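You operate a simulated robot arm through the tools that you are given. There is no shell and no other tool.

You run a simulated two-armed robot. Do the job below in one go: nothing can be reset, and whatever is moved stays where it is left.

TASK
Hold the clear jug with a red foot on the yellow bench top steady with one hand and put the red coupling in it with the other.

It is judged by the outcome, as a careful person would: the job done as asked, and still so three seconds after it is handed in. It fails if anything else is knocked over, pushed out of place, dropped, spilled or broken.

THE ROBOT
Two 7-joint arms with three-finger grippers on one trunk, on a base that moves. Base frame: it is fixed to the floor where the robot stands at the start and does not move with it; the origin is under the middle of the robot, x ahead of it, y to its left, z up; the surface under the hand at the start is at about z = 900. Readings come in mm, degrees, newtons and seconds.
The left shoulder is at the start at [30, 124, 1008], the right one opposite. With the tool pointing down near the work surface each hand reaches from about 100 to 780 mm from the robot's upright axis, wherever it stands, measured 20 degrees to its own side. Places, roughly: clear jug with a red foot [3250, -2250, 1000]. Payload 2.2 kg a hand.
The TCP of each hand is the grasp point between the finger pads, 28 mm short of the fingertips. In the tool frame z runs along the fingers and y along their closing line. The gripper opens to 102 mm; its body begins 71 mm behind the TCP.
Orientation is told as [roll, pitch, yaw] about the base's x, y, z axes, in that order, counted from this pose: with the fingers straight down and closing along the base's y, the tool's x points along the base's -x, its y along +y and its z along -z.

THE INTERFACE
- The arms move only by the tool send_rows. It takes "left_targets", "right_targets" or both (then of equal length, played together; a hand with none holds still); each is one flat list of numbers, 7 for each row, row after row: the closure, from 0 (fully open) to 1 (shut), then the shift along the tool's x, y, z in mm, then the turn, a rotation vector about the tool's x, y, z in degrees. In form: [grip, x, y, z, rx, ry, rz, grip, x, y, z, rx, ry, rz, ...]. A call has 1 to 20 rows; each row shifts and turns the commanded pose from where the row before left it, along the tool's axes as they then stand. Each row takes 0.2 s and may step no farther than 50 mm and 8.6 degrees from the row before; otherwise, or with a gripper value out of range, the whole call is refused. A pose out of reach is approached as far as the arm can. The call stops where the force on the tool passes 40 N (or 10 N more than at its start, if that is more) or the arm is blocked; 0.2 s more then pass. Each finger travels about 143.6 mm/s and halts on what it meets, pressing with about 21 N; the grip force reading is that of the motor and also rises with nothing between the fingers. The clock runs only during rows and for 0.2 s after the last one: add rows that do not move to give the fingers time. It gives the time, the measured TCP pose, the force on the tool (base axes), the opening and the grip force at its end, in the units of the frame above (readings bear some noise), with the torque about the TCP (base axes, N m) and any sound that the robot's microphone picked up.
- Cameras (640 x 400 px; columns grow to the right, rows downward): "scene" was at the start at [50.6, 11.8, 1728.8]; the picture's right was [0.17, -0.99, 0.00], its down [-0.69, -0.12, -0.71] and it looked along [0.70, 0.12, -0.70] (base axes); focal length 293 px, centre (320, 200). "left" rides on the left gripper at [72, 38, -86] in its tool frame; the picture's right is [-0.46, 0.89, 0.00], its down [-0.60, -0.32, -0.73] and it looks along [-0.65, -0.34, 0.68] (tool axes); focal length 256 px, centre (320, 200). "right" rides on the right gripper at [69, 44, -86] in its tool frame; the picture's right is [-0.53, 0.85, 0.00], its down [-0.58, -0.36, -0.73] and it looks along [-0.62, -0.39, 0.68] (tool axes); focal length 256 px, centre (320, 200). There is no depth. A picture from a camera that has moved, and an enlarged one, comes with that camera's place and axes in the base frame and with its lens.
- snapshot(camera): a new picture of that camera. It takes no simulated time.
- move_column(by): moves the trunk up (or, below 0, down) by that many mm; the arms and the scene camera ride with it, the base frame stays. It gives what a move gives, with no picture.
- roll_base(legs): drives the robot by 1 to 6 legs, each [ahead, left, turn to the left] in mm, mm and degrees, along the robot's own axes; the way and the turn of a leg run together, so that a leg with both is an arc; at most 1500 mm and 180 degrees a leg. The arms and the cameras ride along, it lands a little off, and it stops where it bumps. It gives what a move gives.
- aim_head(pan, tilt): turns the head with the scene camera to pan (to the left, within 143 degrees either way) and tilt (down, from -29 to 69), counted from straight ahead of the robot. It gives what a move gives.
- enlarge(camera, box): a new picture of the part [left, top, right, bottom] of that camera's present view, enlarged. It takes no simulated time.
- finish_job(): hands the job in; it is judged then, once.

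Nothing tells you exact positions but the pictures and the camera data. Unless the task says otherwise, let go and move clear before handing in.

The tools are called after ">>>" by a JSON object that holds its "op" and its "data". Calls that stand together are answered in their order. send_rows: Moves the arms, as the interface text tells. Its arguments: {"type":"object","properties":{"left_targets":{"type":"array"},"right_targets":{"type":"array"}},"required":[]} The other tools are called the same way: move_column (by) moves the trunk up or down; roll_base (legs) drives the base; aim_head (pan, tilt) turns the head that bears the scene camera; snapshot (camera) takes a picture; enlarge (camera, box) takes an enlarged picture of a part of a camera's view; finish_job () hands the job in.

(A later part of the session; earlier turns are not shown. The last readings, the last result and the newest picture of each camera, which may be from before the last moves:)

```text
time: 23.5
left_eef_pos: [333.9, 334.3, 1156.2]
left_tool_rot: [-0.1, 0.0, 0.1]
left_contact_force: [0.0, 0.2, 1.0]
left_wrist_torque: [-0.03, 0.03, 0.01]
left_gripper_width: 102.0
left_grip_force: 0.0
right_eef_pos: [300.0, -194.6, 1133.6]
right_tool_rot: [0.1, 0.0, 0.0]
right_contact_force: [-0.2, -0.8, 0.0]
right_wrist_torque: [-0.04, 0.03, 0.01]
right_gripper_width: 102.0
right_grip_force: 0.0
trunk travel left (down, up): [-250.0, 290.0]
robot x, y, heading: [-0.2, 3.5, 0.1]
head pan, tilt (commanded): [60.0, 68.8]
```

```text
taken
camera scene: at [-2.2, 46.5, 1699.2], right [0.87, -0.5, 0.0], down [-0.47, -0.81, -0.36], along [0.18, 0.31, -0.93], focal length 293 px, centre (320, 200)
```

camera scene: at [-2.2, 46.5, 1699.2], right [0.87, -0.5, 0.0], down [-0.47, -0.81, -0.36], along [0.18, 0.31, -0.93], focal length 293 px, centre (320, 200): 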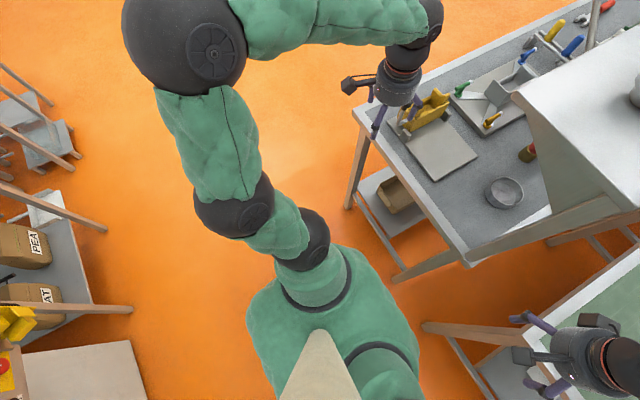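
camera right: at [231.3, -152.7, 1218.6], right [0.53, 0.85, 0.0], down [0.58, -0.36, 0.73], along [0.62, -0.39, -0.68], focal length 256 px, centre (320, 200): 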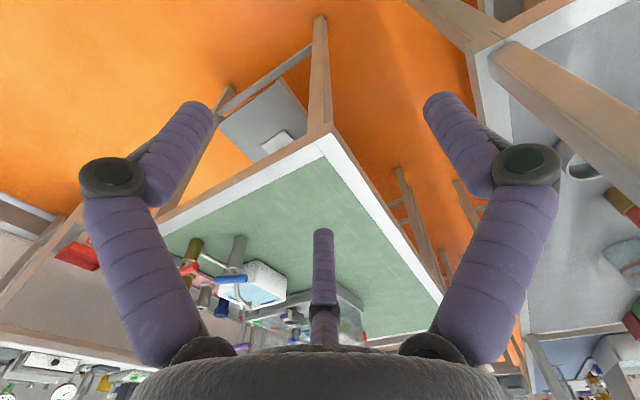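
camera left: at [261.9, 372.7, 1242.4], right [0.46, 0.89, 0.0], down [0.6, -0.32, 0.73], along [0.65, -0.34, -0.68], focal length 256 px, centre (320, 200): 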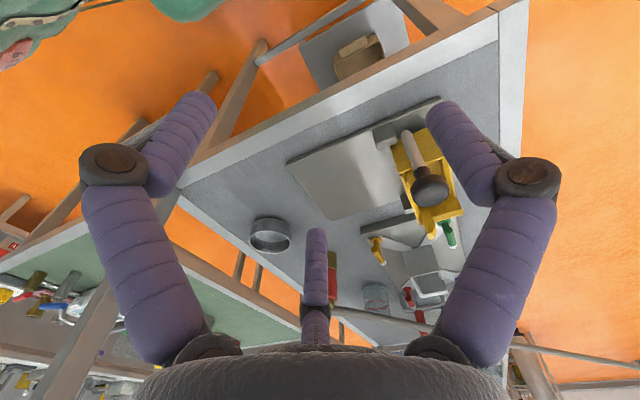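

I'll back off a little, strafe right into the aisle between the green bench and the wall bench, and look around from there.

>>> {"op": "roll_base", "data": {"legs": [[-120, 0, 0], [0, -1380, 0]]}}

>>> {"op": "aim_head", "data": {"pan": 30, "tilt": 40}}

>>> {"op": "snapshot", "data": {"camera": "scene"}}

>>> {"op": "aim_head", "data": {"pan": -5, "tilt": 30}}

>>> {"op": "snapshot", "data": {"camera": "scene"}}

```text
time: 31.2
left_eef_pos: [207.1, -1041.7, 1156.3]
left_tool_rot: [0.0, 0.0, -0.8]
left_contact_force: [-0.4, -0.2, -0.1]
left_wrist_torque: [0.01, 0.0, 0.02]
left_gripper_width: 102.2
left_grip_force: 0.0
right_eef_pos: [166.3, -1572.1, 1133.2]
right_tool_rot: [0.1, 0.0, -0.8]
right_contact_force: [-0.2, 0.3, 0.1]
right_wrist_torque: [-0.01, 0.02, -0.03]
right_gripper_width: 101.9
right_grip_force: 0.1
trunk travel left (down, up): [-250.0, 290.0]
robot x, y, heading: [-131.2, -1373.7, -0.8]
head pan, tilt (commanded): [60.0, 68.8]
```

```text
time: 32.1
left_eef_pos: [207.6, -1040.4, 1156.4]
left_tool_rot: [0.0, -0.1, -0.7]
left_contact_force: [0.4, 0.5, -0.4]
left_wrist_torque: [0.01, 0.03, -0.02]
left_gripper_width: 101.9
left_grip_force: 0.1
right_eef_pos: [164.9, -1571.3, 1133.5]
right_tool_rot: [0.0, 0.0, -0.8]
right_contact_force: [0.0, -0.1, -0.4]
right_wrist_torque: [-0.02, 0.01, -0.01]
right_gripper_width: 102.2
right_grip_force: 0.0
trunk travel left (down, up): [-250.0, 290.0]
robot x, y, heading: [-129.9, -1370.4, -0.6]
head pan, tilt (commanded): [30.0, 40.0]
```

```text
taken
camera scene: at [-86.5, -1331.3, 1735.2], right [0.49, -0.87, 0.0], down [-0.56, -0.31, -0.77], along [0.67, 0.37, -0.64], focal length 293 px, centre (320, 200)
```

scene: 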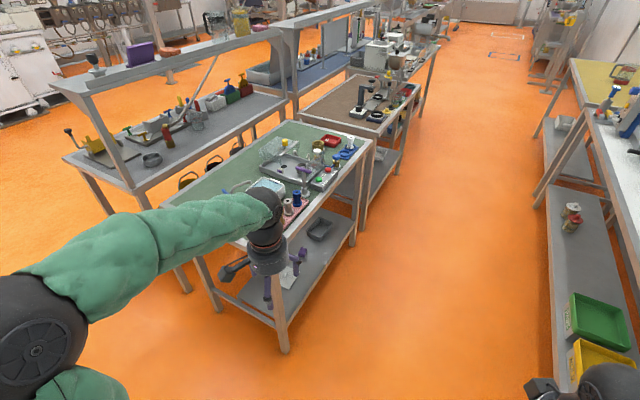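

```text
time: 33.1
left_eef_pos: [206.5, -1040.6, 1156.9]
left_tool_rot: [-0.1, -0.1, -0.8]
left_contact_force: [0.7, -0.2, -0.4]
left_wrist_torque: [-0.03, -0.02, -0.03]
left_gripper_width: 101.9
left_grip_force: 0.1
right_eef_pos: [166.2, -1569.5, 1134.4]
right_tool_rot: [0.1, 0.0, -0.8]
right_contact_force: [-0.2, 0.5, 0.4]
right_wrist_torque: [0.02, -0.01, 0.0]
right_gripper_width: 102.3
right_grip_force: 0.0
trunk travel left (down, up): [-250.0, 290.0]
robot x, y, heading: [-132.0, -1370.3, -0.6]
head pan, tilt (commanded): [-5.0, 30.0]
```

```text
taken
camera scene: at [-70.6, -1381.8, 1750.6], right [-0.1, -0.99, 0.0], down [-0.5, 0.05, -0.87], along [0.86, -0.09, -0.5], focal length 293 px, centre (320, 200)
```

scene: 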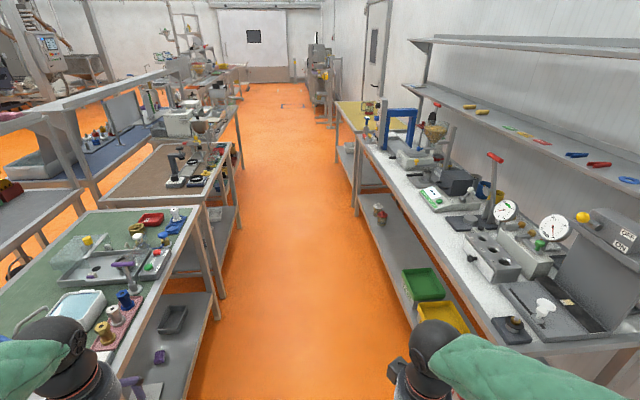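

>>> {"op": "aim_head", "data": {"pan": 35, "tilt": 25}}

>>> {"op": "enlarge", "data": {"camera": "scene", "box": [80, 160, 300, 300]}}

>>> {"op": "enlarge", "data": {"camera": "scene", "box": [200, 100, 360, 200]}}

>>> {"op": "enlarge", "data": {"camera": "scene", "box": [320, 80, 440, 155]}}

>>> {"op": "enlarge", "data": {"camera": "scene", "box": [280, 160, 440, 260]}}

```text
time: 34.2
left_eef_pos: [207.9, -1041.3, 1156.3]
left_tool_rot: [-0.1, 0.1, -0.8]
left_contact_force: [-0.2, 0.6, 0.4]
left_wrist_torque: [-0.03, -0.01, 0.03]
left_gripper_width: 102.1
left_grip_force: 0.0
right_eef_pos: [165.5, -1570.4, 1133.5]
right_tool_rot: [0.1, 0.0, -0.7]
right_contact_force: [0.4, 0.1, -0.1]
right_wrist_torque: [-0.01, 0.03, 0.01]
right_gripper_width: 101.9
right_grip_force: 0.0
trunk travel left (down, up): [-250.0, 290.0]
robot x, y, heading: [-129.1, -1376.0, -0.9]
head pan, tilt (commanded): [35.0, 25.0]
```

```text
2.86 times, centred on (190, 230) of scene
camera zoom: at [-84.4, -1321.1, 1758.6], right [0.56, -0.83, 0.0], down [-0.35, -0.24, -0.91], along [0.75, 0.51, -0.42], focal length 836 px, centre (691, 114)
```

zoom: 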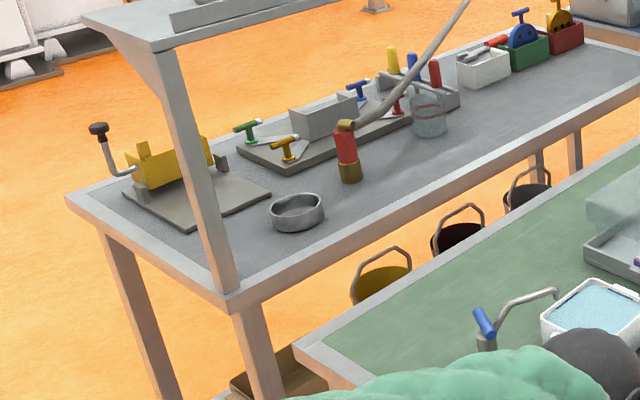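

```text
4.00 times, centred on (280, 150) of scene
camera zoom: at [-84.4, -1321.1, 1758.6], right [0.56, -0.83, 0.0], down [-0.35, -0.24, -0.91], along [0.75, 0.51, -0.42], focal length 1170 px, centre (480, 400)
```

zoom: 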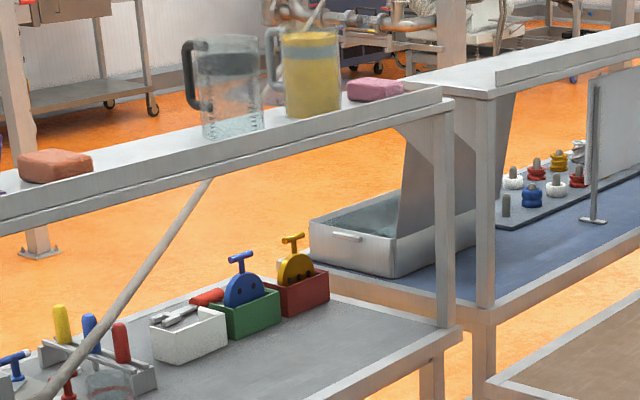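

```text
5.33 times, centred on (380, 118) of scene
camera zoom: at [-84.4, -1321.1, 1758.6], right [0.56, -0.83, 0.0], down [-0.35, -0.24, -0.91], along [0.75, 0.51, -0.42], focal length 1561 px, centre (0, 640)
```

zoom: 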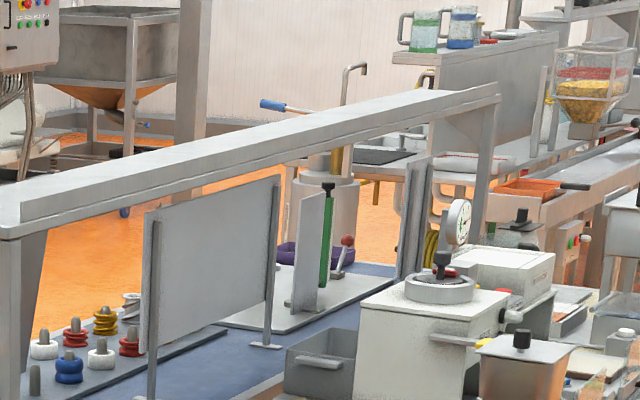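

```text
4.00 times, centred on (360, 210) of scene
camera zoom: at [-84.4, -1321.1, 1758.6], right [0.56, -0.83, 0.0], down [-0.35, -0.24, -0.91], along [0.75, 0.51, -0.42], focal length 1170 px, centre (160, 160)
```

zoom: 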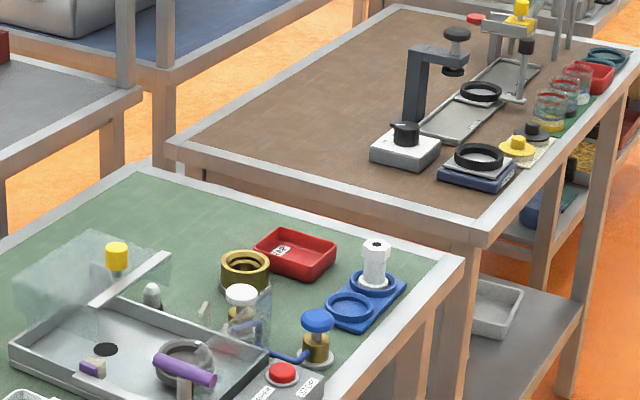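

>>> {"op": "roll_base", "data": {"legs": [[1300, -10, 0]]}}

>>> {"op": "aim_head", "data": {"pan": -35, "tilt": 25}}

>>> {"op": "snapshot", "data": {"camera": "scene"}}

>>> {"op": "aim_head", "data": {"pan": 35, "tilt": 30}}

>>> {"op": "snapshot", "data": {"camera": "scene"}}

>>> {"op": "aim_head", "data": {"pan": 90, "tilt": 30}}

>>> {"op": "snapshot", "data": {"camera": "scene"}}

>>> {"op": "aim_head", "data": {"pan": -90, "tilt": 30}}

>>> {"op": "snapshot", "data": {"camera": "scene"}}

```text
time: 40.6
left_eef_pos: [1482.5, -1076.3, 1156.7]
left_tool_rot: [-0.1, 0.1, -1.1]
left_contact_force: [-0.1, -0.2, -0.5]
left_wrist_torque: [0.0, -0.01, 0.03]
left_gripper_width: 102.2
left_grip_force: 0.0
right_eef_pos: [1437.2, -1605.0, 1133.7]
right_tool_rot: [0.1, 0.1, -1.2]
right_contact_force: [0.3, -0.9, 1.1]
right_wrist_torque: [-0.01, 0.0, -0.01]
right_gripper_width: 102.1
right_grip_force: 0.2
trunk travel left (down, up): [-250.0, 290.0]
robot x, y, heading: [1143.1, -1403.1, -1.0]
head pan, tilt (commanded): [35.0, 25.0]
```

```text
time: 42.0
left_eef_pos: [1482.3, -1075.4, 1157.1]
left_tool_rot: [0.0, 0.1, -1.2]
left_contact_force: [-0.1, 0.7, -1.2]
left_wrist_torque: [-0.03, 0.0, 0.01]
left_gripper_width: 102.2
left_grip_force: 0.1
right_eef_pos: [1437.0, -1604.3, 1133.3]
right_tool_rot: [0.1, 0.0, -1.1]
right_contact_force: [-0.4, 0.7, 0.1]
right_wrist_torque: [0.0, 0.03, 0.04]
right_gripper_width: 102.1
right_grip_force: 0.0
trunk travel left (down, up): [-250.0, 290.0]
robot x, y, heading: [1140.4, -1403.4, -1.3]
head pan, tilt (commanded): [-35.0, 25.0]
```

```text
taken
camera scene: at [1185.8, -1459.4, 1758.6], right [-0.59, -0.81, 0.0], down [-0.34, 0.25, -0.91], along [0.73, -0.54, -0.42], focal length 293 px, centre (320, 200)
```

scene: 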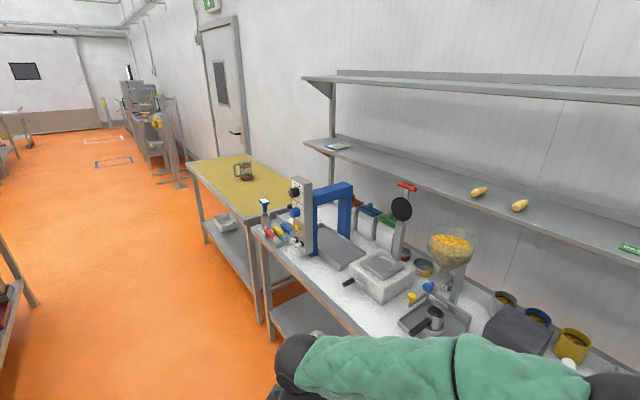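

```text
time: 43.4
left_eef_pos: [1482.2, -1076.5, 1157.2]
left_tool_rot: [0.1, 0.0, -1.3]
left_contact_force: [-0.3, -0.1, -0.1]
left_wrist_torque: [-0.01, -0.05, -0.01]
left_gripper_width: 102.1
left_grip_force: 0.1
right_eef_pos: [1437.1, -1605.7, 1133.5]
right_tool_rot: [0.0, 0.1, -1.1]
right_contact_force: [-0.4, 0.5, 0.1]
right_wrist_torque: [-0.03, 0.01, 0.0]
right_gripper_width: 101.8
right_grip_force: 0.0
trunk travel left (down, up): [-250.0, 290.0]
robot x, y, heading: [1144.1, -1403.5, -1.2]
head pan, tilt (commanded): [35.0, 30.0]
```

```text
taken
camera scene: at [1186.7, -1354.8, 1750.6], right [0.56, -0.83, 0.0], down [-0.42, -0.28, -0.87], along [0.72, 0.48, -0.5], focal length 293 px, centre (320, 200)
```

scene: 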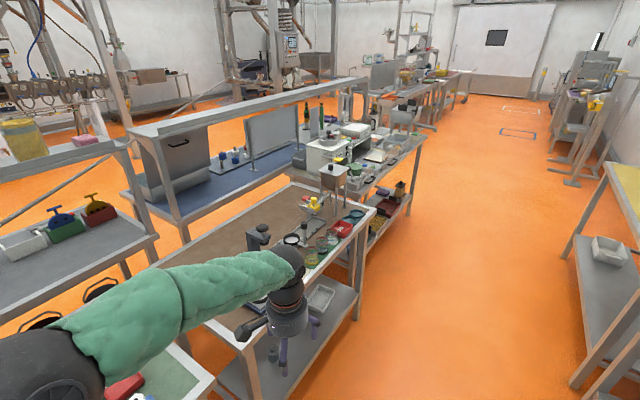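

```text
time: 44.7
left_eef_pos: [1481.8, -1077.2, 1155.9]
left_tool_rot: [0.0, 0.0, -1.2]
left_contact_force: [0.4, -0.2, -0.3]
left_wrist_torque: [0.02, -0.03, 0.0]
left_gripper_width: 102.1
left_grip_force: 0.1
right_eef_pos: [1437.0, -1605.6, 1133.0]
right_tool_rot: [0.1, 0.0, -1.3]
right_contact_force: [0.4, 0.5, 0.1]
right_wrist_torque: [-0.02, 0.0, -0.03]
right_gripper_width: 102.0
right_grip_force: 0.1
trunk travel left (down, up): [-250.0, 290.0]
robot x, y, heading: [1140.8, -1401.5, -1.1]
head pan, tilt (commanded): [90.0, 30.0]
```

```text
taken
camera scene: at [1113.5, -1314.6, 1750.6], right [1.0, -0.02, 0.0], down [-0.01, -0.5, -0.87], along [0.02, 0.87, -0.5], focal length 293 px, centre (320, 200)
```

scene: 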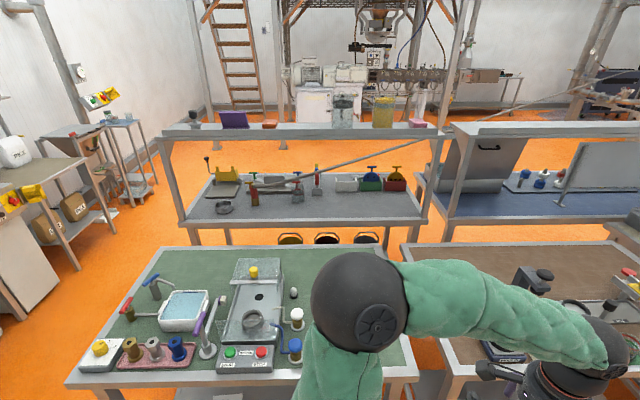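

```text
time: 47.4
left_eef_pos: [1482.1, -1075.5, 1156.3]
left_tool_rot: [0.2, 0.0, -1.2]
left_contact_force: [-0.5, 0.8, -1.0]
left_wrist_torque: [-0.02, 0.03, -0.02]
left_gripper_width: 101.8
left_grip_force: 0.1
right_eef_pos: [1435.4, -1605.5, 1132.9]
right_tool_rot: [0.2, 0.0, -1.1]
right_contact_force: [0.0, 0.5, -0.4]
right_wrist_torque: [0.02, -0.02, -0.04]
right_gripper_width: 102.0
right_grip_force: 0.1
trunk travel left (down, up): [-250.0, 290.0]
robot x, y, heading: [1141.3, -1400.7, -1.1]
head pan, tilt (commanded): [-90.0, 30.0]
```

```text
taken
camera scene: at [1109.6, -1495.4, 1750.7], right [-1.0, 0.02, 0.0], down [0.01, 0.5, -0.87], along [-0.02, -0.87, -0.5], focal length 293 px, centre (320, 200)
```

scene: 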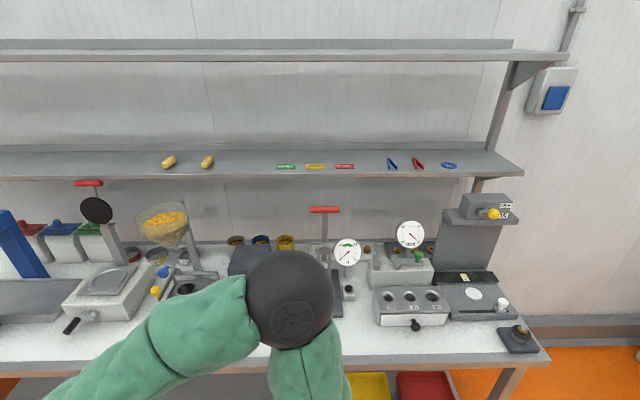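

>>> {"op": "enlarge", "data": {"camera": "scene", "box": [0, 170, 200, 300]}}

>>> {"op": "enlarge", "data": {"camera": "scene", "box": [200, 190, 460, 350]}}

>>> {"op": "aim_head", "data": {"pan": 45, "tilt": 30}}

>>> {"op": "enlarge", "data": {"camera": "scene", "box": [220, 100, 420, 225]}}

>>> {"op": "enlarge", "data": {"camera": "scene", "box": [280, 200, 440, 310]}}

>>> {"op": "enlarge", "data": {"camera": "scene", "box": [380, 60, 540, 160]}}

>>> {"op": "aim_head", "data": {"pan": -30, "tilt": 20}}

>>> {"op": "enlarge", "data": {"camera": "scene", "box": [220, 150, 380, 250]}}

```text
3.08 times, centred on (100, 235) of scene
camera zoom: at [1109.6, -1495.4, 1750.7], right [-1.0, 0.02, 0.0], down [0.01, 0.5, -0.87], along [-0.02, -0.87, -0.5], focal length 900 px, centre (997, 92)
```

zoom: 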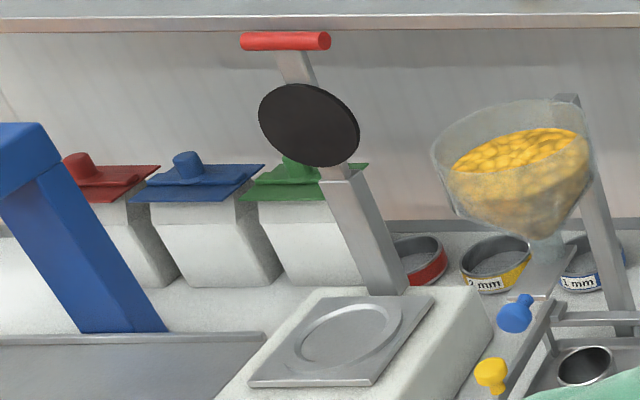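

```text
2.46 times, centred on (330, 270) of scene
camera zoom: at [1109.6, -1495.4, 1750.7], right [-1.0, 0.02, 0.0], down [0.01, 0.5, -0.87], along [-0.02, -0.87, -0.5], focal length 720 px, centre (295, 28)
```

zoom: 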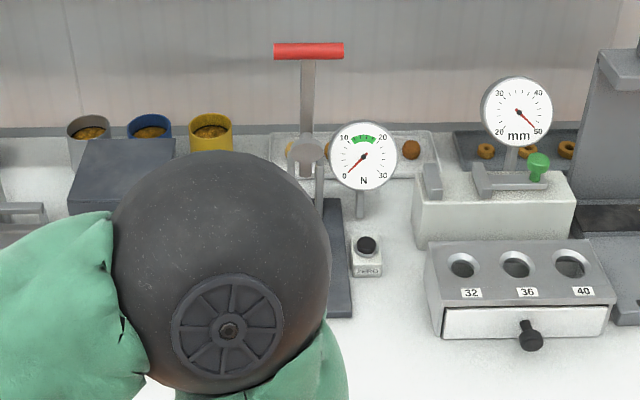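

```text
time: 49.5
left_eef_pos: [1482.0, -1077.0, 1156.1]
left_tool_rot: [0.0, 0.1, -1.3]
left_contact_force: [-1.0, 0.0, 0.9]
left_wrist_torque: [0.04, 0.0, 0.0]
left_gripper_width: 101.9
left_grip_force: 0.1
right_eef_pos: [1436.1, -1605.1, 1134.0]
right_tool_rot: [0.1, 0.1, -1.2]
right_contact_force: [0.0, 0.1, 0.5]
right_wrist_torque: [0.03, -0.02, 0.02]
right_gripper_width: 101.7
right_grip_force: 0.1
trunk travel left (down, up): [-250.0, 290.0]
robot x, y, heading: [1140.8, -1406.5, -1.2]
head pan, tilt (commanded): [45.0, 30.0]
```

```text
3.20 times, centred on (320, 162) of scene
camera zoom: at [1176.8, -1342.5, 1750.6], right [0.69, -0.72, 0.0], down [-0.36, -0.35, -0.87], along [0.63, 0.6, -0.5], focal length 936 px, centre (320, 320)
```

zoom: 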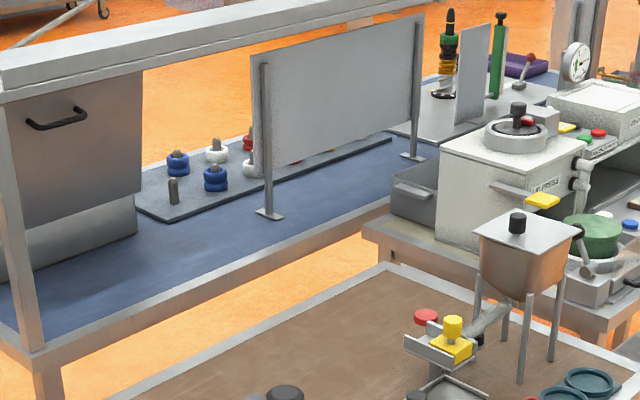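

```text
3.64 times, centred on (360, 255) of scene
camera zoom: at [1176.8, -1342.5, 1750.6], right [0.69, -0.72, 0.0], down [-0.36, -0.35, -0.87], along [0.63, 0.6, -0.5], focal length 1064 px, centre (174, 0)
```

zoom: 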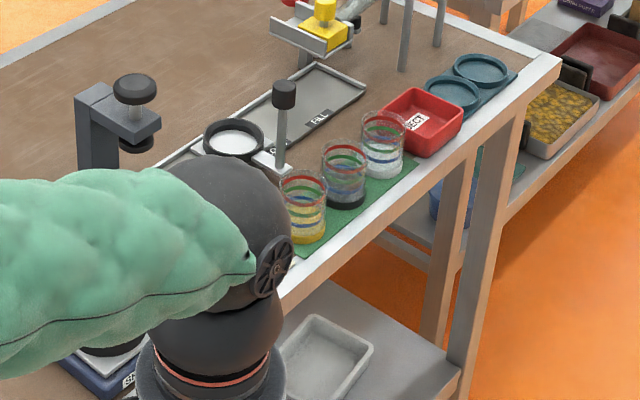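

```text
4.00 times, centred on (460, 110) of scene
camera zoom: at [1176.8, -1342.5, 1750.6], right [0.69, -0.72, 0.0], down [-0.36, -0.35, -0.87], along [0.63, 0.6, -0.5], focal length 1170 px, centre (-240, 560)
```

zoom: 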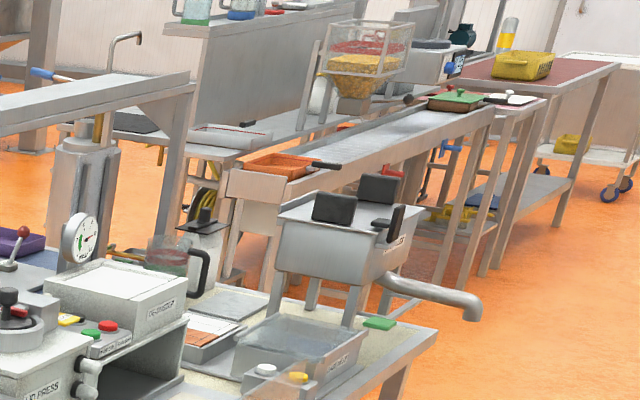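

```text
time: 51.0
left_eef_pos: [1481.2, -1077.2, 1157.4]
left_tool_rot: [0.0, 0.0, -1.2]
left_contact_force: [-0.1, 0.0, -0.3]
left_wrist_torque: [0.01, -0.01, 0.02]
left_gripper_width: 101.9
left_grip_force: 0.0
right_eef_pos: [1436.4, -1606.8, 1133.3]
right_tool_rot: [0.1, 0.0, -1.2]
right_contact_force: [0.8, 0.4, -0.8]
right_wrist_torque: [0.01, -0.02, 0.01]
right_gripper_width: 101.9
right_grip_force: 0.1
trunk travel left (down, up): [-250.0, 290.0]
robot x, y, heading: [1144.4, -1405.4, -1.4]
head pan, tilt (commanded): [-30.0, 20.0]
```

```text
4.00 times, centred on (300, 200) of scene
camera zoom: at [1191.1, -1453.2, 1766.7], right [-0.52, -0.86, 0.0], down [-0.29, 0.18, -0.94], along [0.8, -0.49, -0.34], focal length 1170 px, centre (400, 200)
```

zoom: 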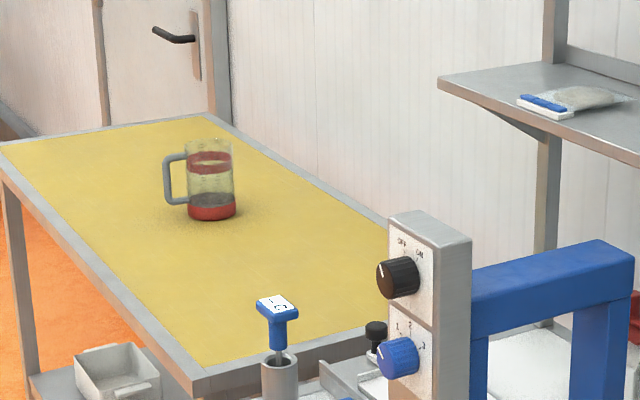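

The yellow bench holds only the jug, so the coupling must be fetched from somewhere else. I'll drive further along the aisle and look at the other benches.

>>> {"op": "roll_base", "data": {"legs": [[1400, 0, 1.2]]}}

>>> {"op": "aim_head", "data": {"pan": 95, "tilt": 25}}

>>> {"op": "snapshot", "data": {"camera": "scene"}}

>>> {"op": "aim_head", "data": {"pan": 45, "tilt": 25}}

>>> {"op": "snapshot", "data": {"camera": "scene"}}

>>> {"op": "aim_head", "data": {"pan": 5, "tilt": 20}}

>>> {"op": "snapshot", "data": {"camera": "scene"}}

```text
time: 58.0
left_eef_pos: [2884.0, -1097.0, 1156.4]
left_tool_rot: [0.0, 0.0, -0.8]
left_contact_force: [0.2, -0.3, 0.2]
left_wrist_torque: [0.0, -0.02, 0.02]
left_gripper_width: 102.0
left_grip_force: 0.1
right_eef_pos: [2843.0, -1626.5, 1133.3]
right_tool_rot: [0.0, 0.0, -0.7]
right_contact_force: [0.1, -0.3, 0.3]
right_wrist_torque: [0.04, -0.01, 0.0]
right_gripper_width: 102.0
right_grip_force: 0.1
trunk travel left (down, up): [-250.0, 290.0]
robot x, y, heading: [2545.0, -1426.7, -0.6]
head pan, tilt (commanded): [-30.0, 20.0]
```

```text
time: 60.0
left_eef_pos: [2882.2, -1096.2, 1156.3]
left_tool_rot: [0.1, 0.0, -0.6]
left_contact_force: [0.3, -0.6, 0.1]
left_wrist_torque: [-0.02, 0.0, -0.03]
left_gripper_width: 102.2
left_grip_force: 0.0
right_eef_pos: [2842.2, -1626.4, 1133.9]
right_tool_rot: [0.1, 0.0, -0.8]
right_contact_force: [0.1, 0.0, 0.4]
right_wrist_torque: [0.04, 0.02, -0.01]
right_gripper_width: 102.2
right_grip_force: 0.1
trunk travel left (down, up): [-250.0, 290.0]
robot x, y, heading: [2545.6, -1427.9, -1.2]
head pan, tilt (commanded): [95.0, 25.0]
```

```text
taken
camera scene: at [2508.2, -1337.2, 1758.6], right [1.0, 0.07, 0.0], down [0.03, -0.42, -0.91], along [-0.07, 0.9, -0.42], focal length 293 px, centre (320, 200)
```

scene: 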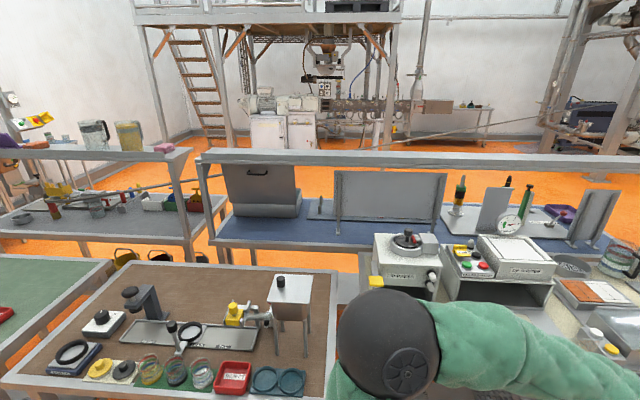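

```text
time: 61.2
left_eef_pos: [2882.9, -1097.0, 1156.7]
left_tool_rot: [0.0, -0.1, -0.7]
left_contact_force: [0.8, -0.2, 0.7]
left_wrist_torque: [-0.02, 0.02, -0.02]
left_gripper_width: 102.3
left_grip_force: 0.1
right_eef_pos: [2842.1, -1626.4, 1133.2]
right_tool_rot: [0.1, 0.1, -0.7]
right_contact_force: [0.2, 0.3, 0.7]
right_wrist_torque: [0.01, -0.02, -0.01]
right_gripper_width: 101.9
right_grip_force: 0.1
trunk travel left (down, up): [-250.0, 290.0]
robot x, y, heading: [2544.9, -1428.0, -0.7]
head pan, tilt (commanded): [45.0, 25.0]
```

```text
taken
camera scene: at [2580.9, -1364.6, 1758.6], right [0.7, -0.72, 0.0], down [-0.3, -0.3, -0.91], along [0.65, 0.63, -0.42], focal length 293 px, centre (320, 200)
```

scene: 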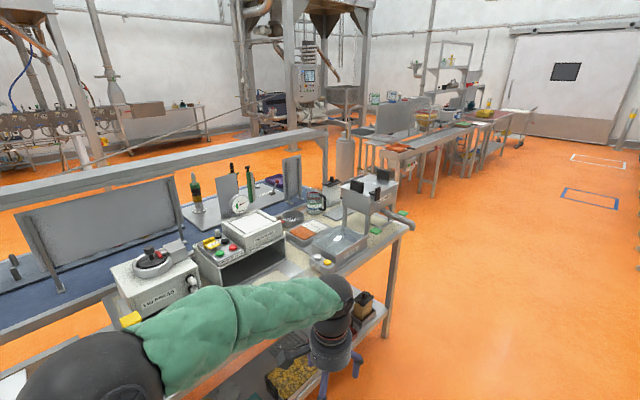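

```text
time: 62.3
left_eef_pos: [2882.9, -1097.0, 1156.0]
left_tool_rot: [0.0, 0.0, -0.8]
left_contact_force: [0.1, 1.2, 0.3]
left_wrist_torque: [0.01, 0.02, -0.02]
left_gripper_width: 102.0
left_grip_force: 0.1
right_eef_pos: [2841.6, -1626.1, 1132.6]
right_tool_rot: [0.0, 0.0, -0.8]
right_contact_force: [-0.3, -0.5, 0.9]
right_wrist_torque: [0.01, -0.05, -0.03]
right_gripper_width: 102.2
right_grip_force: 0.1
trunk travel left (down, up): [-250.0, 290.0]
robot x, y, heading: [2544.3, -1426.3, -0.8]
head pan, tilt (commanded): [5.0, 20.0]
```

```text
taken
camera scene: at [2607.9, -1422.0, 1766.7], right [0.08, -1.0, 0.0], down [-0.34, -0.03, -0.94], along [0.94, 0.07, -0.34], focal length 293 px, centre (320, 200)
```

scene: 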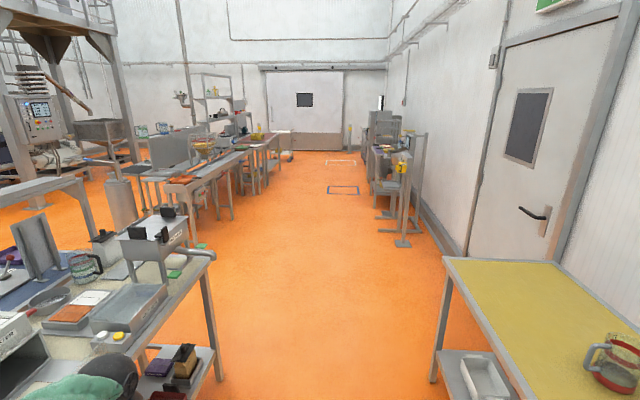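

>>> {"op": "enlarge", "data": {"camera": "scene", "box": [140, 80, 300, 180]}}

>>> {"op": "enlarge", "data": {"camera": "scene", "box": [340, 100, 460, 260]}}

>>> {"op": "aim_head", "data": {"pan": 60, "tilt": 20}}

>>> {"op": "enlarge", "data": {"camera": "scene", "box": [80, 80, 280, 205]}}

>>> {"op": "enlarge", "data": {"camera": "scene", "box": [300, 120, 460, 220]}}

>>> {"op": "enlarge", "data": {"camera": "scene", "box": [440, 80, 640, 205]}}

>>> {"op": "aim_head", "data": {"pan": -40, "tilt": 30}}

>>> {"op": "snapshot", "data": {"camera": "scene"}}

```text
4.00 times, centred on (220, 130) of scene
camera zoom: at [2607.9, -1422.0, 1766.7], right [0.08, -1.0, 0.0], down [-0.34, -0.03, -0.94], along [0.94, 0.07, -0.34], focal length 1170 px, centre (720, 480)
```

zoom: 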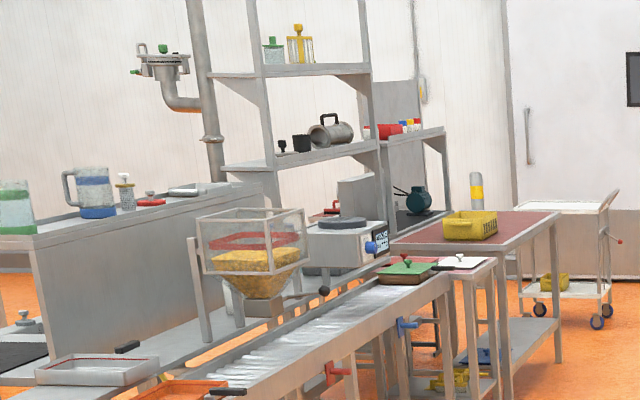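

```text
2.50 times, centred on (400, 180) of scene
camera zoom: at [2607.9, -1422.0, 1766.7], right [0.08, -1.0, 0.0], down [-0.34, -0.03, -0.94], along [0.94, 0.07, -0.34], focal length 732 px, centre (120, 250)
```

zoom: 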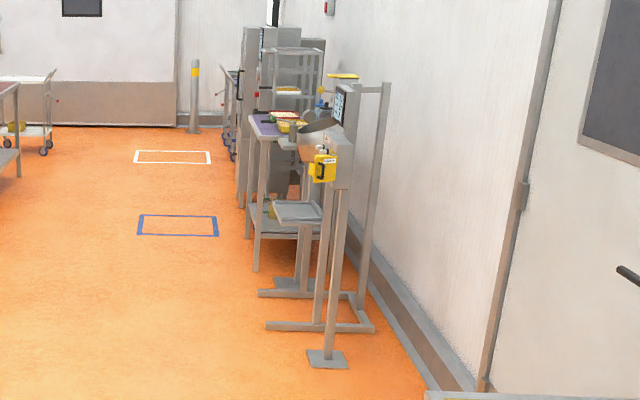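

```text
time: 63.5
left_eef_pos: [2882.2, -1096.8, 1156.5]
left_tool_rot: [0.0, 0.0, -0.8]
left_contact_force: [-0.3, 0.0, 1.6]
left_wrist_torque: [0.01, 0.01, -0.02]
left_gripper_width: 102.0
left_grip_force: 0.0
right_eef_pos: [2841.0, -1625.4, 1133.2]
right_tool_rot: [0.1, 0.0, -0.7]
right_contact_force: [-0.2, -0.2, 0.4]
right_wrist_torque: [0.01, 0.04, -0.02]
right_gripper_width: 102.0
right_grip_force: 0.1
trunk travel left (down, up): [-250.0, 290.0]
robot x, y, heading: [2544.9, -1429.7, -0.6]
head pan, tilt (commanded): [60.0, 20.0]
```

```text
3.20 times, centred on (180, 142) of scene
camera zoom: at [2562.7, -1349.0, 1766.7], right [0.86, -0.51, 0.0], down [-0.17, -0.29, -0.94], along [0.48, 0.81, -0.34], focal length 936 px, centre (768, 384)
```

zoom: 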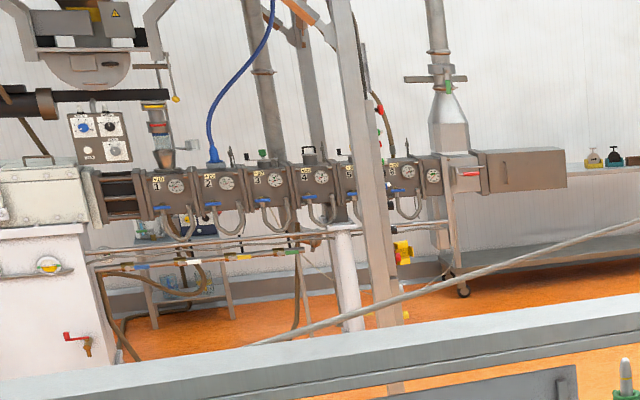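

```text
4.00 times, centred on (380, 170) of scene
camera zoom: at [2562.7, -1349.0, 1766.7], right [0.86, -0.51, 0.0], down [-0.17, -0.29, -0.94], along [0.48, 0.81, -0.34], focal length 1170 px, centre (80, 320)
```

zoom: 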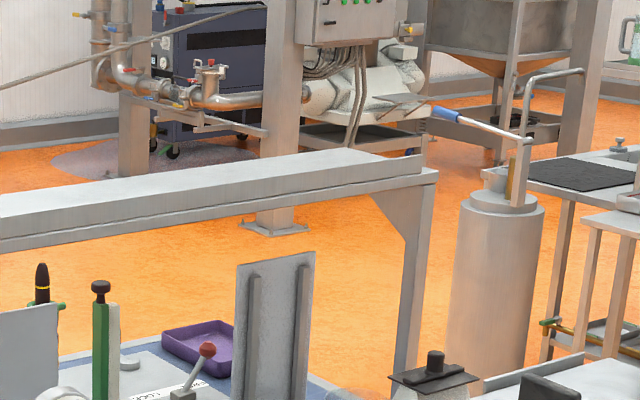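

```text
3.20 times, centred on (540, 142) of scene
camera zoom: at [2562.7, -1349.0, 1766.7], right [0.86, -0.51, 0.0], down [-0.17, -0.29, -0.94], along [0.48, 0.81, -0.34], focal length 936 px, centre (-384, 384)
```

zoom: 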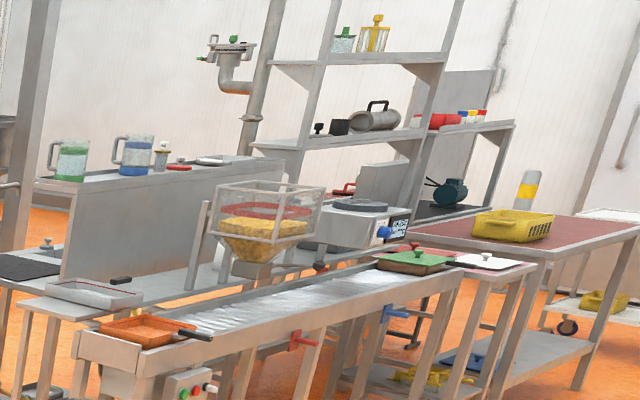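

```text
time: 65.3
left_eef_pos: [2882.7, -1097.1, 1156.7]
left_tool_rot: [0.0, 0.0, -0.7]
left_contact_force: [0.3, -0.1, -0.5]
left_wrist_torque: [-0.02, -0.02, -0.01]
left_gripper_width: 102.1
left_grip_force: 0.0
right_eef_pos: [2843.1, -1626.8, 1132.4]
right_tool_rot: [0.1, 0.0, -0.7]
right_contact_force: [-0.3, 0.3, -0.8]
right_wrist_torque: [0.02, 0.05, -0.01]
right_gripper_width: 102.0
right_grip_force: 0.0
trunk travel left (down, up): [-250.0, 290.0]
robot x, y, heading: [2543.4, -1427.8, -0.8]
head pan, tilt (commanded): [-40.0, 30.0]
```

```text
taken
camera scene: at [2583.7, -1488.0, 1750.7], right [-0.65, -0.76, 0.0], down [-0.38, 0.33, -0.87], along [0.66, -0.56, -0.5], focal length 293 px, centre (320, 200)
```

scene: 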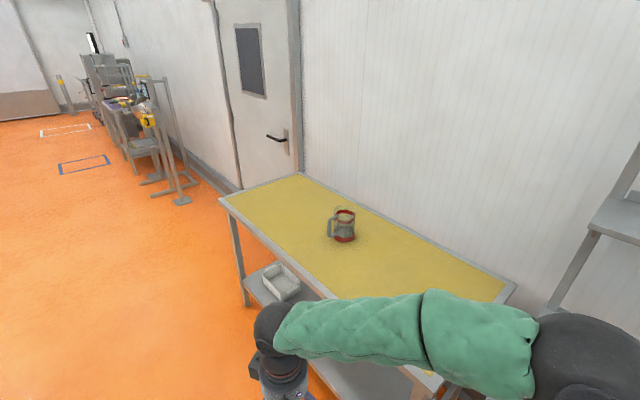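

>>> {"op": "aim_head", "data": {"pan": 50, "tilt": 15}}

>>> {"op": "snapshot", "data": {"camera": "scene"}}

>>> {"op": "aim_head", "data": {"pan": 30, "tilt": 15}}

>>> {"op": "snapshot", "data": {"camera": "scene"}}

>>> {"op": "enlarge", "data": {"camera": "scene", "box": [340, 110, 420, 160]}}

>>> {"op": "enlarge", "data": {"camera": "scene", "box": [220, 110, 380, 210]}}

```text
time: 66.9
left_eef_pos: [2882.7, -1097.5, 1156.2]
left_tool_rot: [0.0, 0.1, -0.7]
left_contact_force: [0.6, 0.2, -0.2]
left_wrist_torque: [-0.03, -0.05, -0.02]
left_gripper_width: 102.3
left_grip_force: 0.1
right_eef_pos: [2842.8, -1625.8, 1133.8]
right_tool_rot: [0.1, 0.0, -0.7]
right_contact_force: [-0.3, -0.4, -0.3]
right_wrist_torque: [0.01, 0.01, -0.01]
right_gripper_width: 101.9
right_grip_force: 0.0
trunk travel left (down, up): [-250.0, 290.0]
robot x, y, heading: [2546.3, -1427.2, -0.6]
head pan, tilt (commanded): [50.0, 15.0]
```

```text
taken
camera scene: at [2576.0, -1358.3, 1774.8], right [0.76, -0.65, 0.0], down [-0.17, -0.2, -0.97], along [0.63, 0.73, -0.26], focal length 293 px, centre (320, 200)
```

scene: 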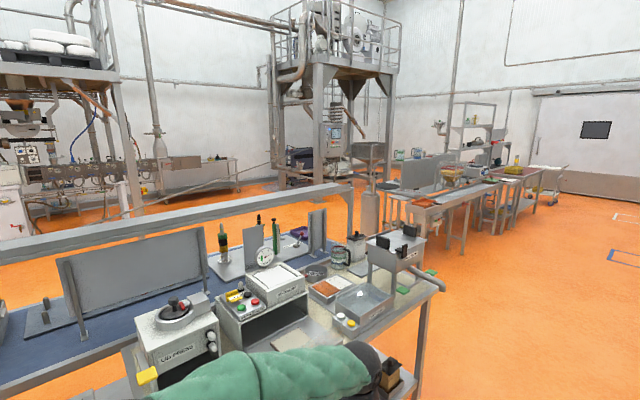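

```text
time: 67.8
left_eef_pos: [2882.5, -1096.2, 1155.9]
left_tool_rot: [0.0, 0.1, -0.7]
left_contact_force: [0.9, -0.3, 0.0]
left_wrist_torque: [0.02, -0.03, -0.03]
left_gripper_width: 101.9
left_grip_force: 0.0
right_eef_pos: [2842.1, -1625.9, 1132.9]
right_tool_rot: [0.1, 0.0, -0.8]
right_contact_force: [-0.9, -0.9, 0.8]
right_wrist_torque: [-0.01, 0.02, -0.02]
right_gripper_width: 101.9
right_grip_force: 0.1
trunk travel left (down, up): [-250.0, 290.0]
robot x, y, heading: [2547.4, -1429.5, -0.5]
head pan, tilt (commanded): [30.0, 15.0]
```

```text
taken
camera scene: at [2596.5, -1383.2, 1774.8], right [0.49, -0.87, 0.0], down [-0.23, -0.13, -0.97], along [0.84, 0.47, -0.26], focal length 293 px, centre (320, 200)
```

scene: 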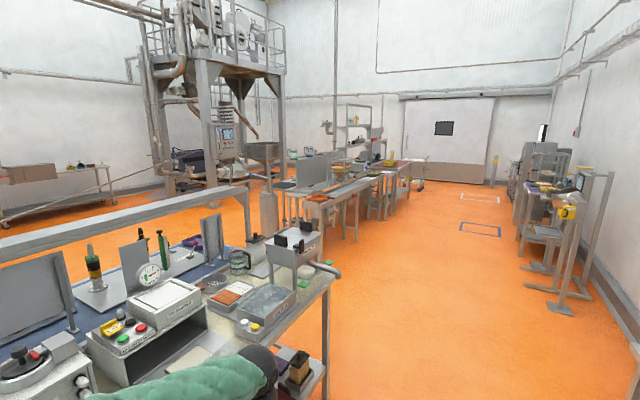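

```text
8.00 times, centred on (380, 135) of scene
camera zoom: at [2596.5, -1383.2, 1774.8], right [0.49, -0.87, 0.0], down [-0.23, -0.13, -0.97], along [0.84, 0.47, -0.26], focal length 2341 px, centre (-160, 720)
```

zoom: 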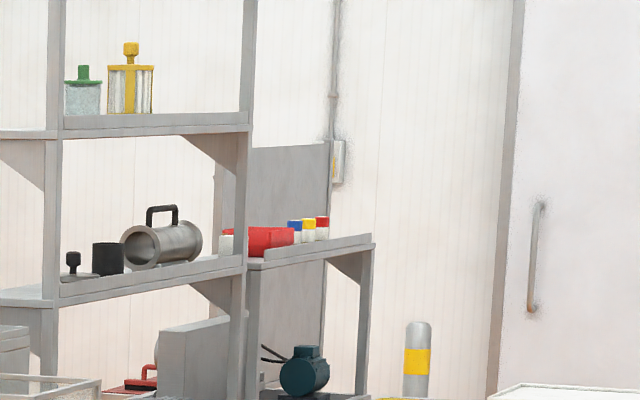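

```text
4.00 times, centred on (300, 160) of scene
camera zoom: at [2596.5, -1383.2, 1774.8], right [0.49, -0.87, 0.0], down [-0.23, -0.13, -0.97], along [0.84, 0.47, -0.26], focal length 1170 px, centre (400, 360)
```

zoom: 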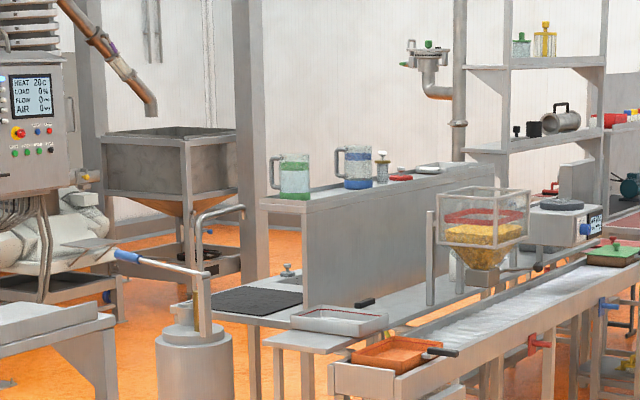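

>>> {"op": "roll_base", "data": {"legs": [[1400, 0, 1]]}}

>>> {"op": "aim_head", "data": {"pan": 110, "tilt": 25}}

>>> {"op": "snapshot", "data": {"camera": "scene"}}

>>> {"op": "aim_head", "data": {"pan": 65, "tilt": 20}}

>>> {"op": "snapshot", "data": {"camera": "scene"}}

>>> {"op": "aim_head", "data": {"pan": 25, "tilt": 20}}

>>> {"op": "snapshot", "data": {"camera": "scene"}}

>>> {"op": "aim_head", "data": {"pan": -15, "tilt": 20}}

>>> {"op": "snapshot", "data": {"camera": "scene"}}

```text
time: 74.6
left_eef_pos: [4248.1, -1083.7, 1155.5]
left_tool_rot: [0.0, -0.1, 0.9]
left_contact_force: [0.0, -0.3, 1.3]
left_wrist_torque: [-0.02, 0.0, -0.02]
left_gripper_width: 102.0
left_grip_force: 0.1
right_eef_pos: [4222.8, -1614.3, 1133.0]
right_tool_rot: [0.0, 0.0, 0.9]
right_contact_force: [0.7, 0.6, 0.4]
right_wrist_torque: [-0.02, -0.02, 0.0]
right_gripper_width: 101.9
right_grip_force: 0.0
trunk travel left (down, up): [-250.0, 290.0]
robot x, y, heading: [3918.3, -1422.6, 1.0]
head pan, tilt (commanded): [30.0, 15.0]
```

```text
time: 76.2
left_eef_pos: [4246.9, -1086.4, 1156.3]
left_tool_rot: [0.1, 0.0, 0.9]
left_contact_force: [0.1, 0.5, -0.3]
left_wrist_torque: [-0.01, 0.0, 0.01]
left_gripper_width: 101.9
left_grip_force: 0.0
right_eef_pos: [4222.6, -1616.3, 1133.5]
right_tool_rot: [0.0, 0.0, 0.9]
right_contact_force: [0.2, -0.1, -0.6]
right_wrist_torque: [0.01, -0.03, 0.02]
right_gripper_width: 102.2
right_grip_force: 0.1
trunk travel left (down, up): [-250.0, 290.0]
robot x, y, heading: [3919.2, -1427.4, 0.9]
head pan, tilt (commanded): [110.0, 25.0]
```

```text
taken
camera scene: at [3856.5, -1341.1, 1758.6], right [0.93, 0.36, 0.0], down [0.15, -0.39, -0.91], along [-0.32, 0.85, -0.42], focal length 293 px, centre (320, 200)
```

scene: 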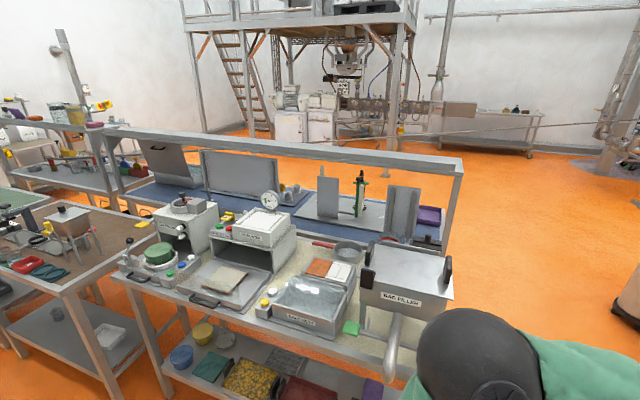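

```text
time: 77.3
left_eef_pos: [4247.3, -1085.3, 1157.7]
left_tool_rot: [0.0, 0.0, 0.9]
left_contact_force: [0.6, -0.3, -0.4]
left_wrist_torque: [-0.01, -0.02, -0.02]
left_gripper_width: 101.9
left_grip_force: 0.1
right_eef_pos: [4222.7, -1615.7, 1133.3]
right_tool_rot: [0.1, 0.0, 0.8]
right_contact_force: [-0.6, -0.3, 0.1]
right_wrist_torque: [0.0, 0.02, 0.01]
right_gripper_width: 101.8
right_grip_force: 0.1
trunk travel left (down, up): [-250.0, 290.0]
robot x, y, heading: [3922.8, -1426.7, 1.0]
head pan, tilt (commanded): [65.0, 20.0]
```

```text
taken
camera scene: at [3927.2, -1342.2, 1766.7], right [0.91, -0.41, 0.0], down [-0.14, -0.31, -0.94], along [0.38, 0.86, -0.34], focal length 293 px, centre (320, 200)
```

scene: 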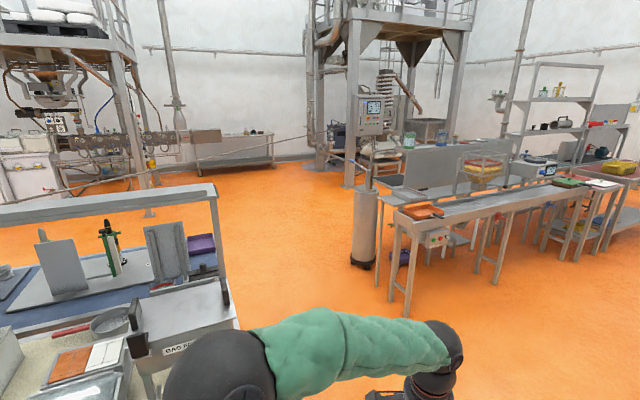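

```text
time: 78.3
left_eef_pos: [4246.7, -1084.7, 1156.6]
left_tool_rot: [0.1, 0.0, 0.8]
left_contact_force: [-0.6, 0.4, -0.4]
left_wrist_torque: [-0.02, 0.01, -0.01]
left_gripper_width: 101.7
left_grip_force: 0.1
right_eef_pos: [4221.8, -1615.9, 1133.3]
right_tool_rot: [0.2, 0.0, 0.9]
right_contact_force: [-0.4, -0.3, -0.4]
right_wrist_torque: [0.03, -0.04, -0.04]
right_gripper_width: 102.0
right_grip_force: 0.0
trunk travel left (down, up): [-250.0, 290.0]
robot x, y, heading: [3917.8, -1425.6, 0.9]
head pan, tilt (commanded): [25.0, 20.0]
```

```text
taken
camera scene: at [3973.0, -1386.4, 1766.7], right [0.44, -0.9, 0.0], down [-0.31, -0.15, -0.94], along [0.84, 0.41, -0.34], focal length 293 px, centre (320, 200)
```

scene: 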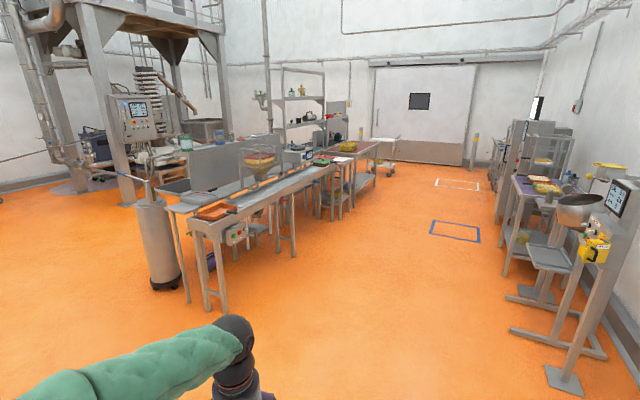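

```text
time: 79.4
left_eef_pos: [4248.1, -1085.0, 1157.1]
left_tool_rot: [0.0, 0.0, 0.9]
left_contact_force: [0.6, 0.1, 0.0]
left_wrist_torque: [0.01, 0.0, 0.04]
left_gripper_width: 102.1
left_grip_force: 0.1
right_eef_pos: [4221.1, -1614.6, 1133.7]
right_tool_rot: [0.1, 0.0, 0.9]
right_contact_force: [-0.4, -0.2, -0.4]
right_wrist_torque: [0.04, 0.0, -0.03]
right_gripper_width: 102.1
right_grip_force: 0.1
trunk travel left (down, up): [-250.0, 290.0]
robot x, y, heading: [3918.0, -1425.6, 0.8]
head pan, tilt (commanded): [-15.0, 20.0]
```

```text
taken
camera scene: at [3979.7, -1449.8, 1766.7], right [-0.24, -0.97, 0.0], down [-0.33, 0.08, -0.94], along [0.91, -0.23, -0.34], focal length 293 px, centre (320, 200)
```

scene: 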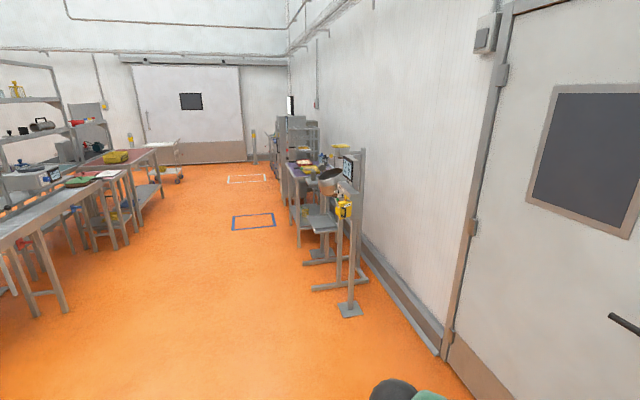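

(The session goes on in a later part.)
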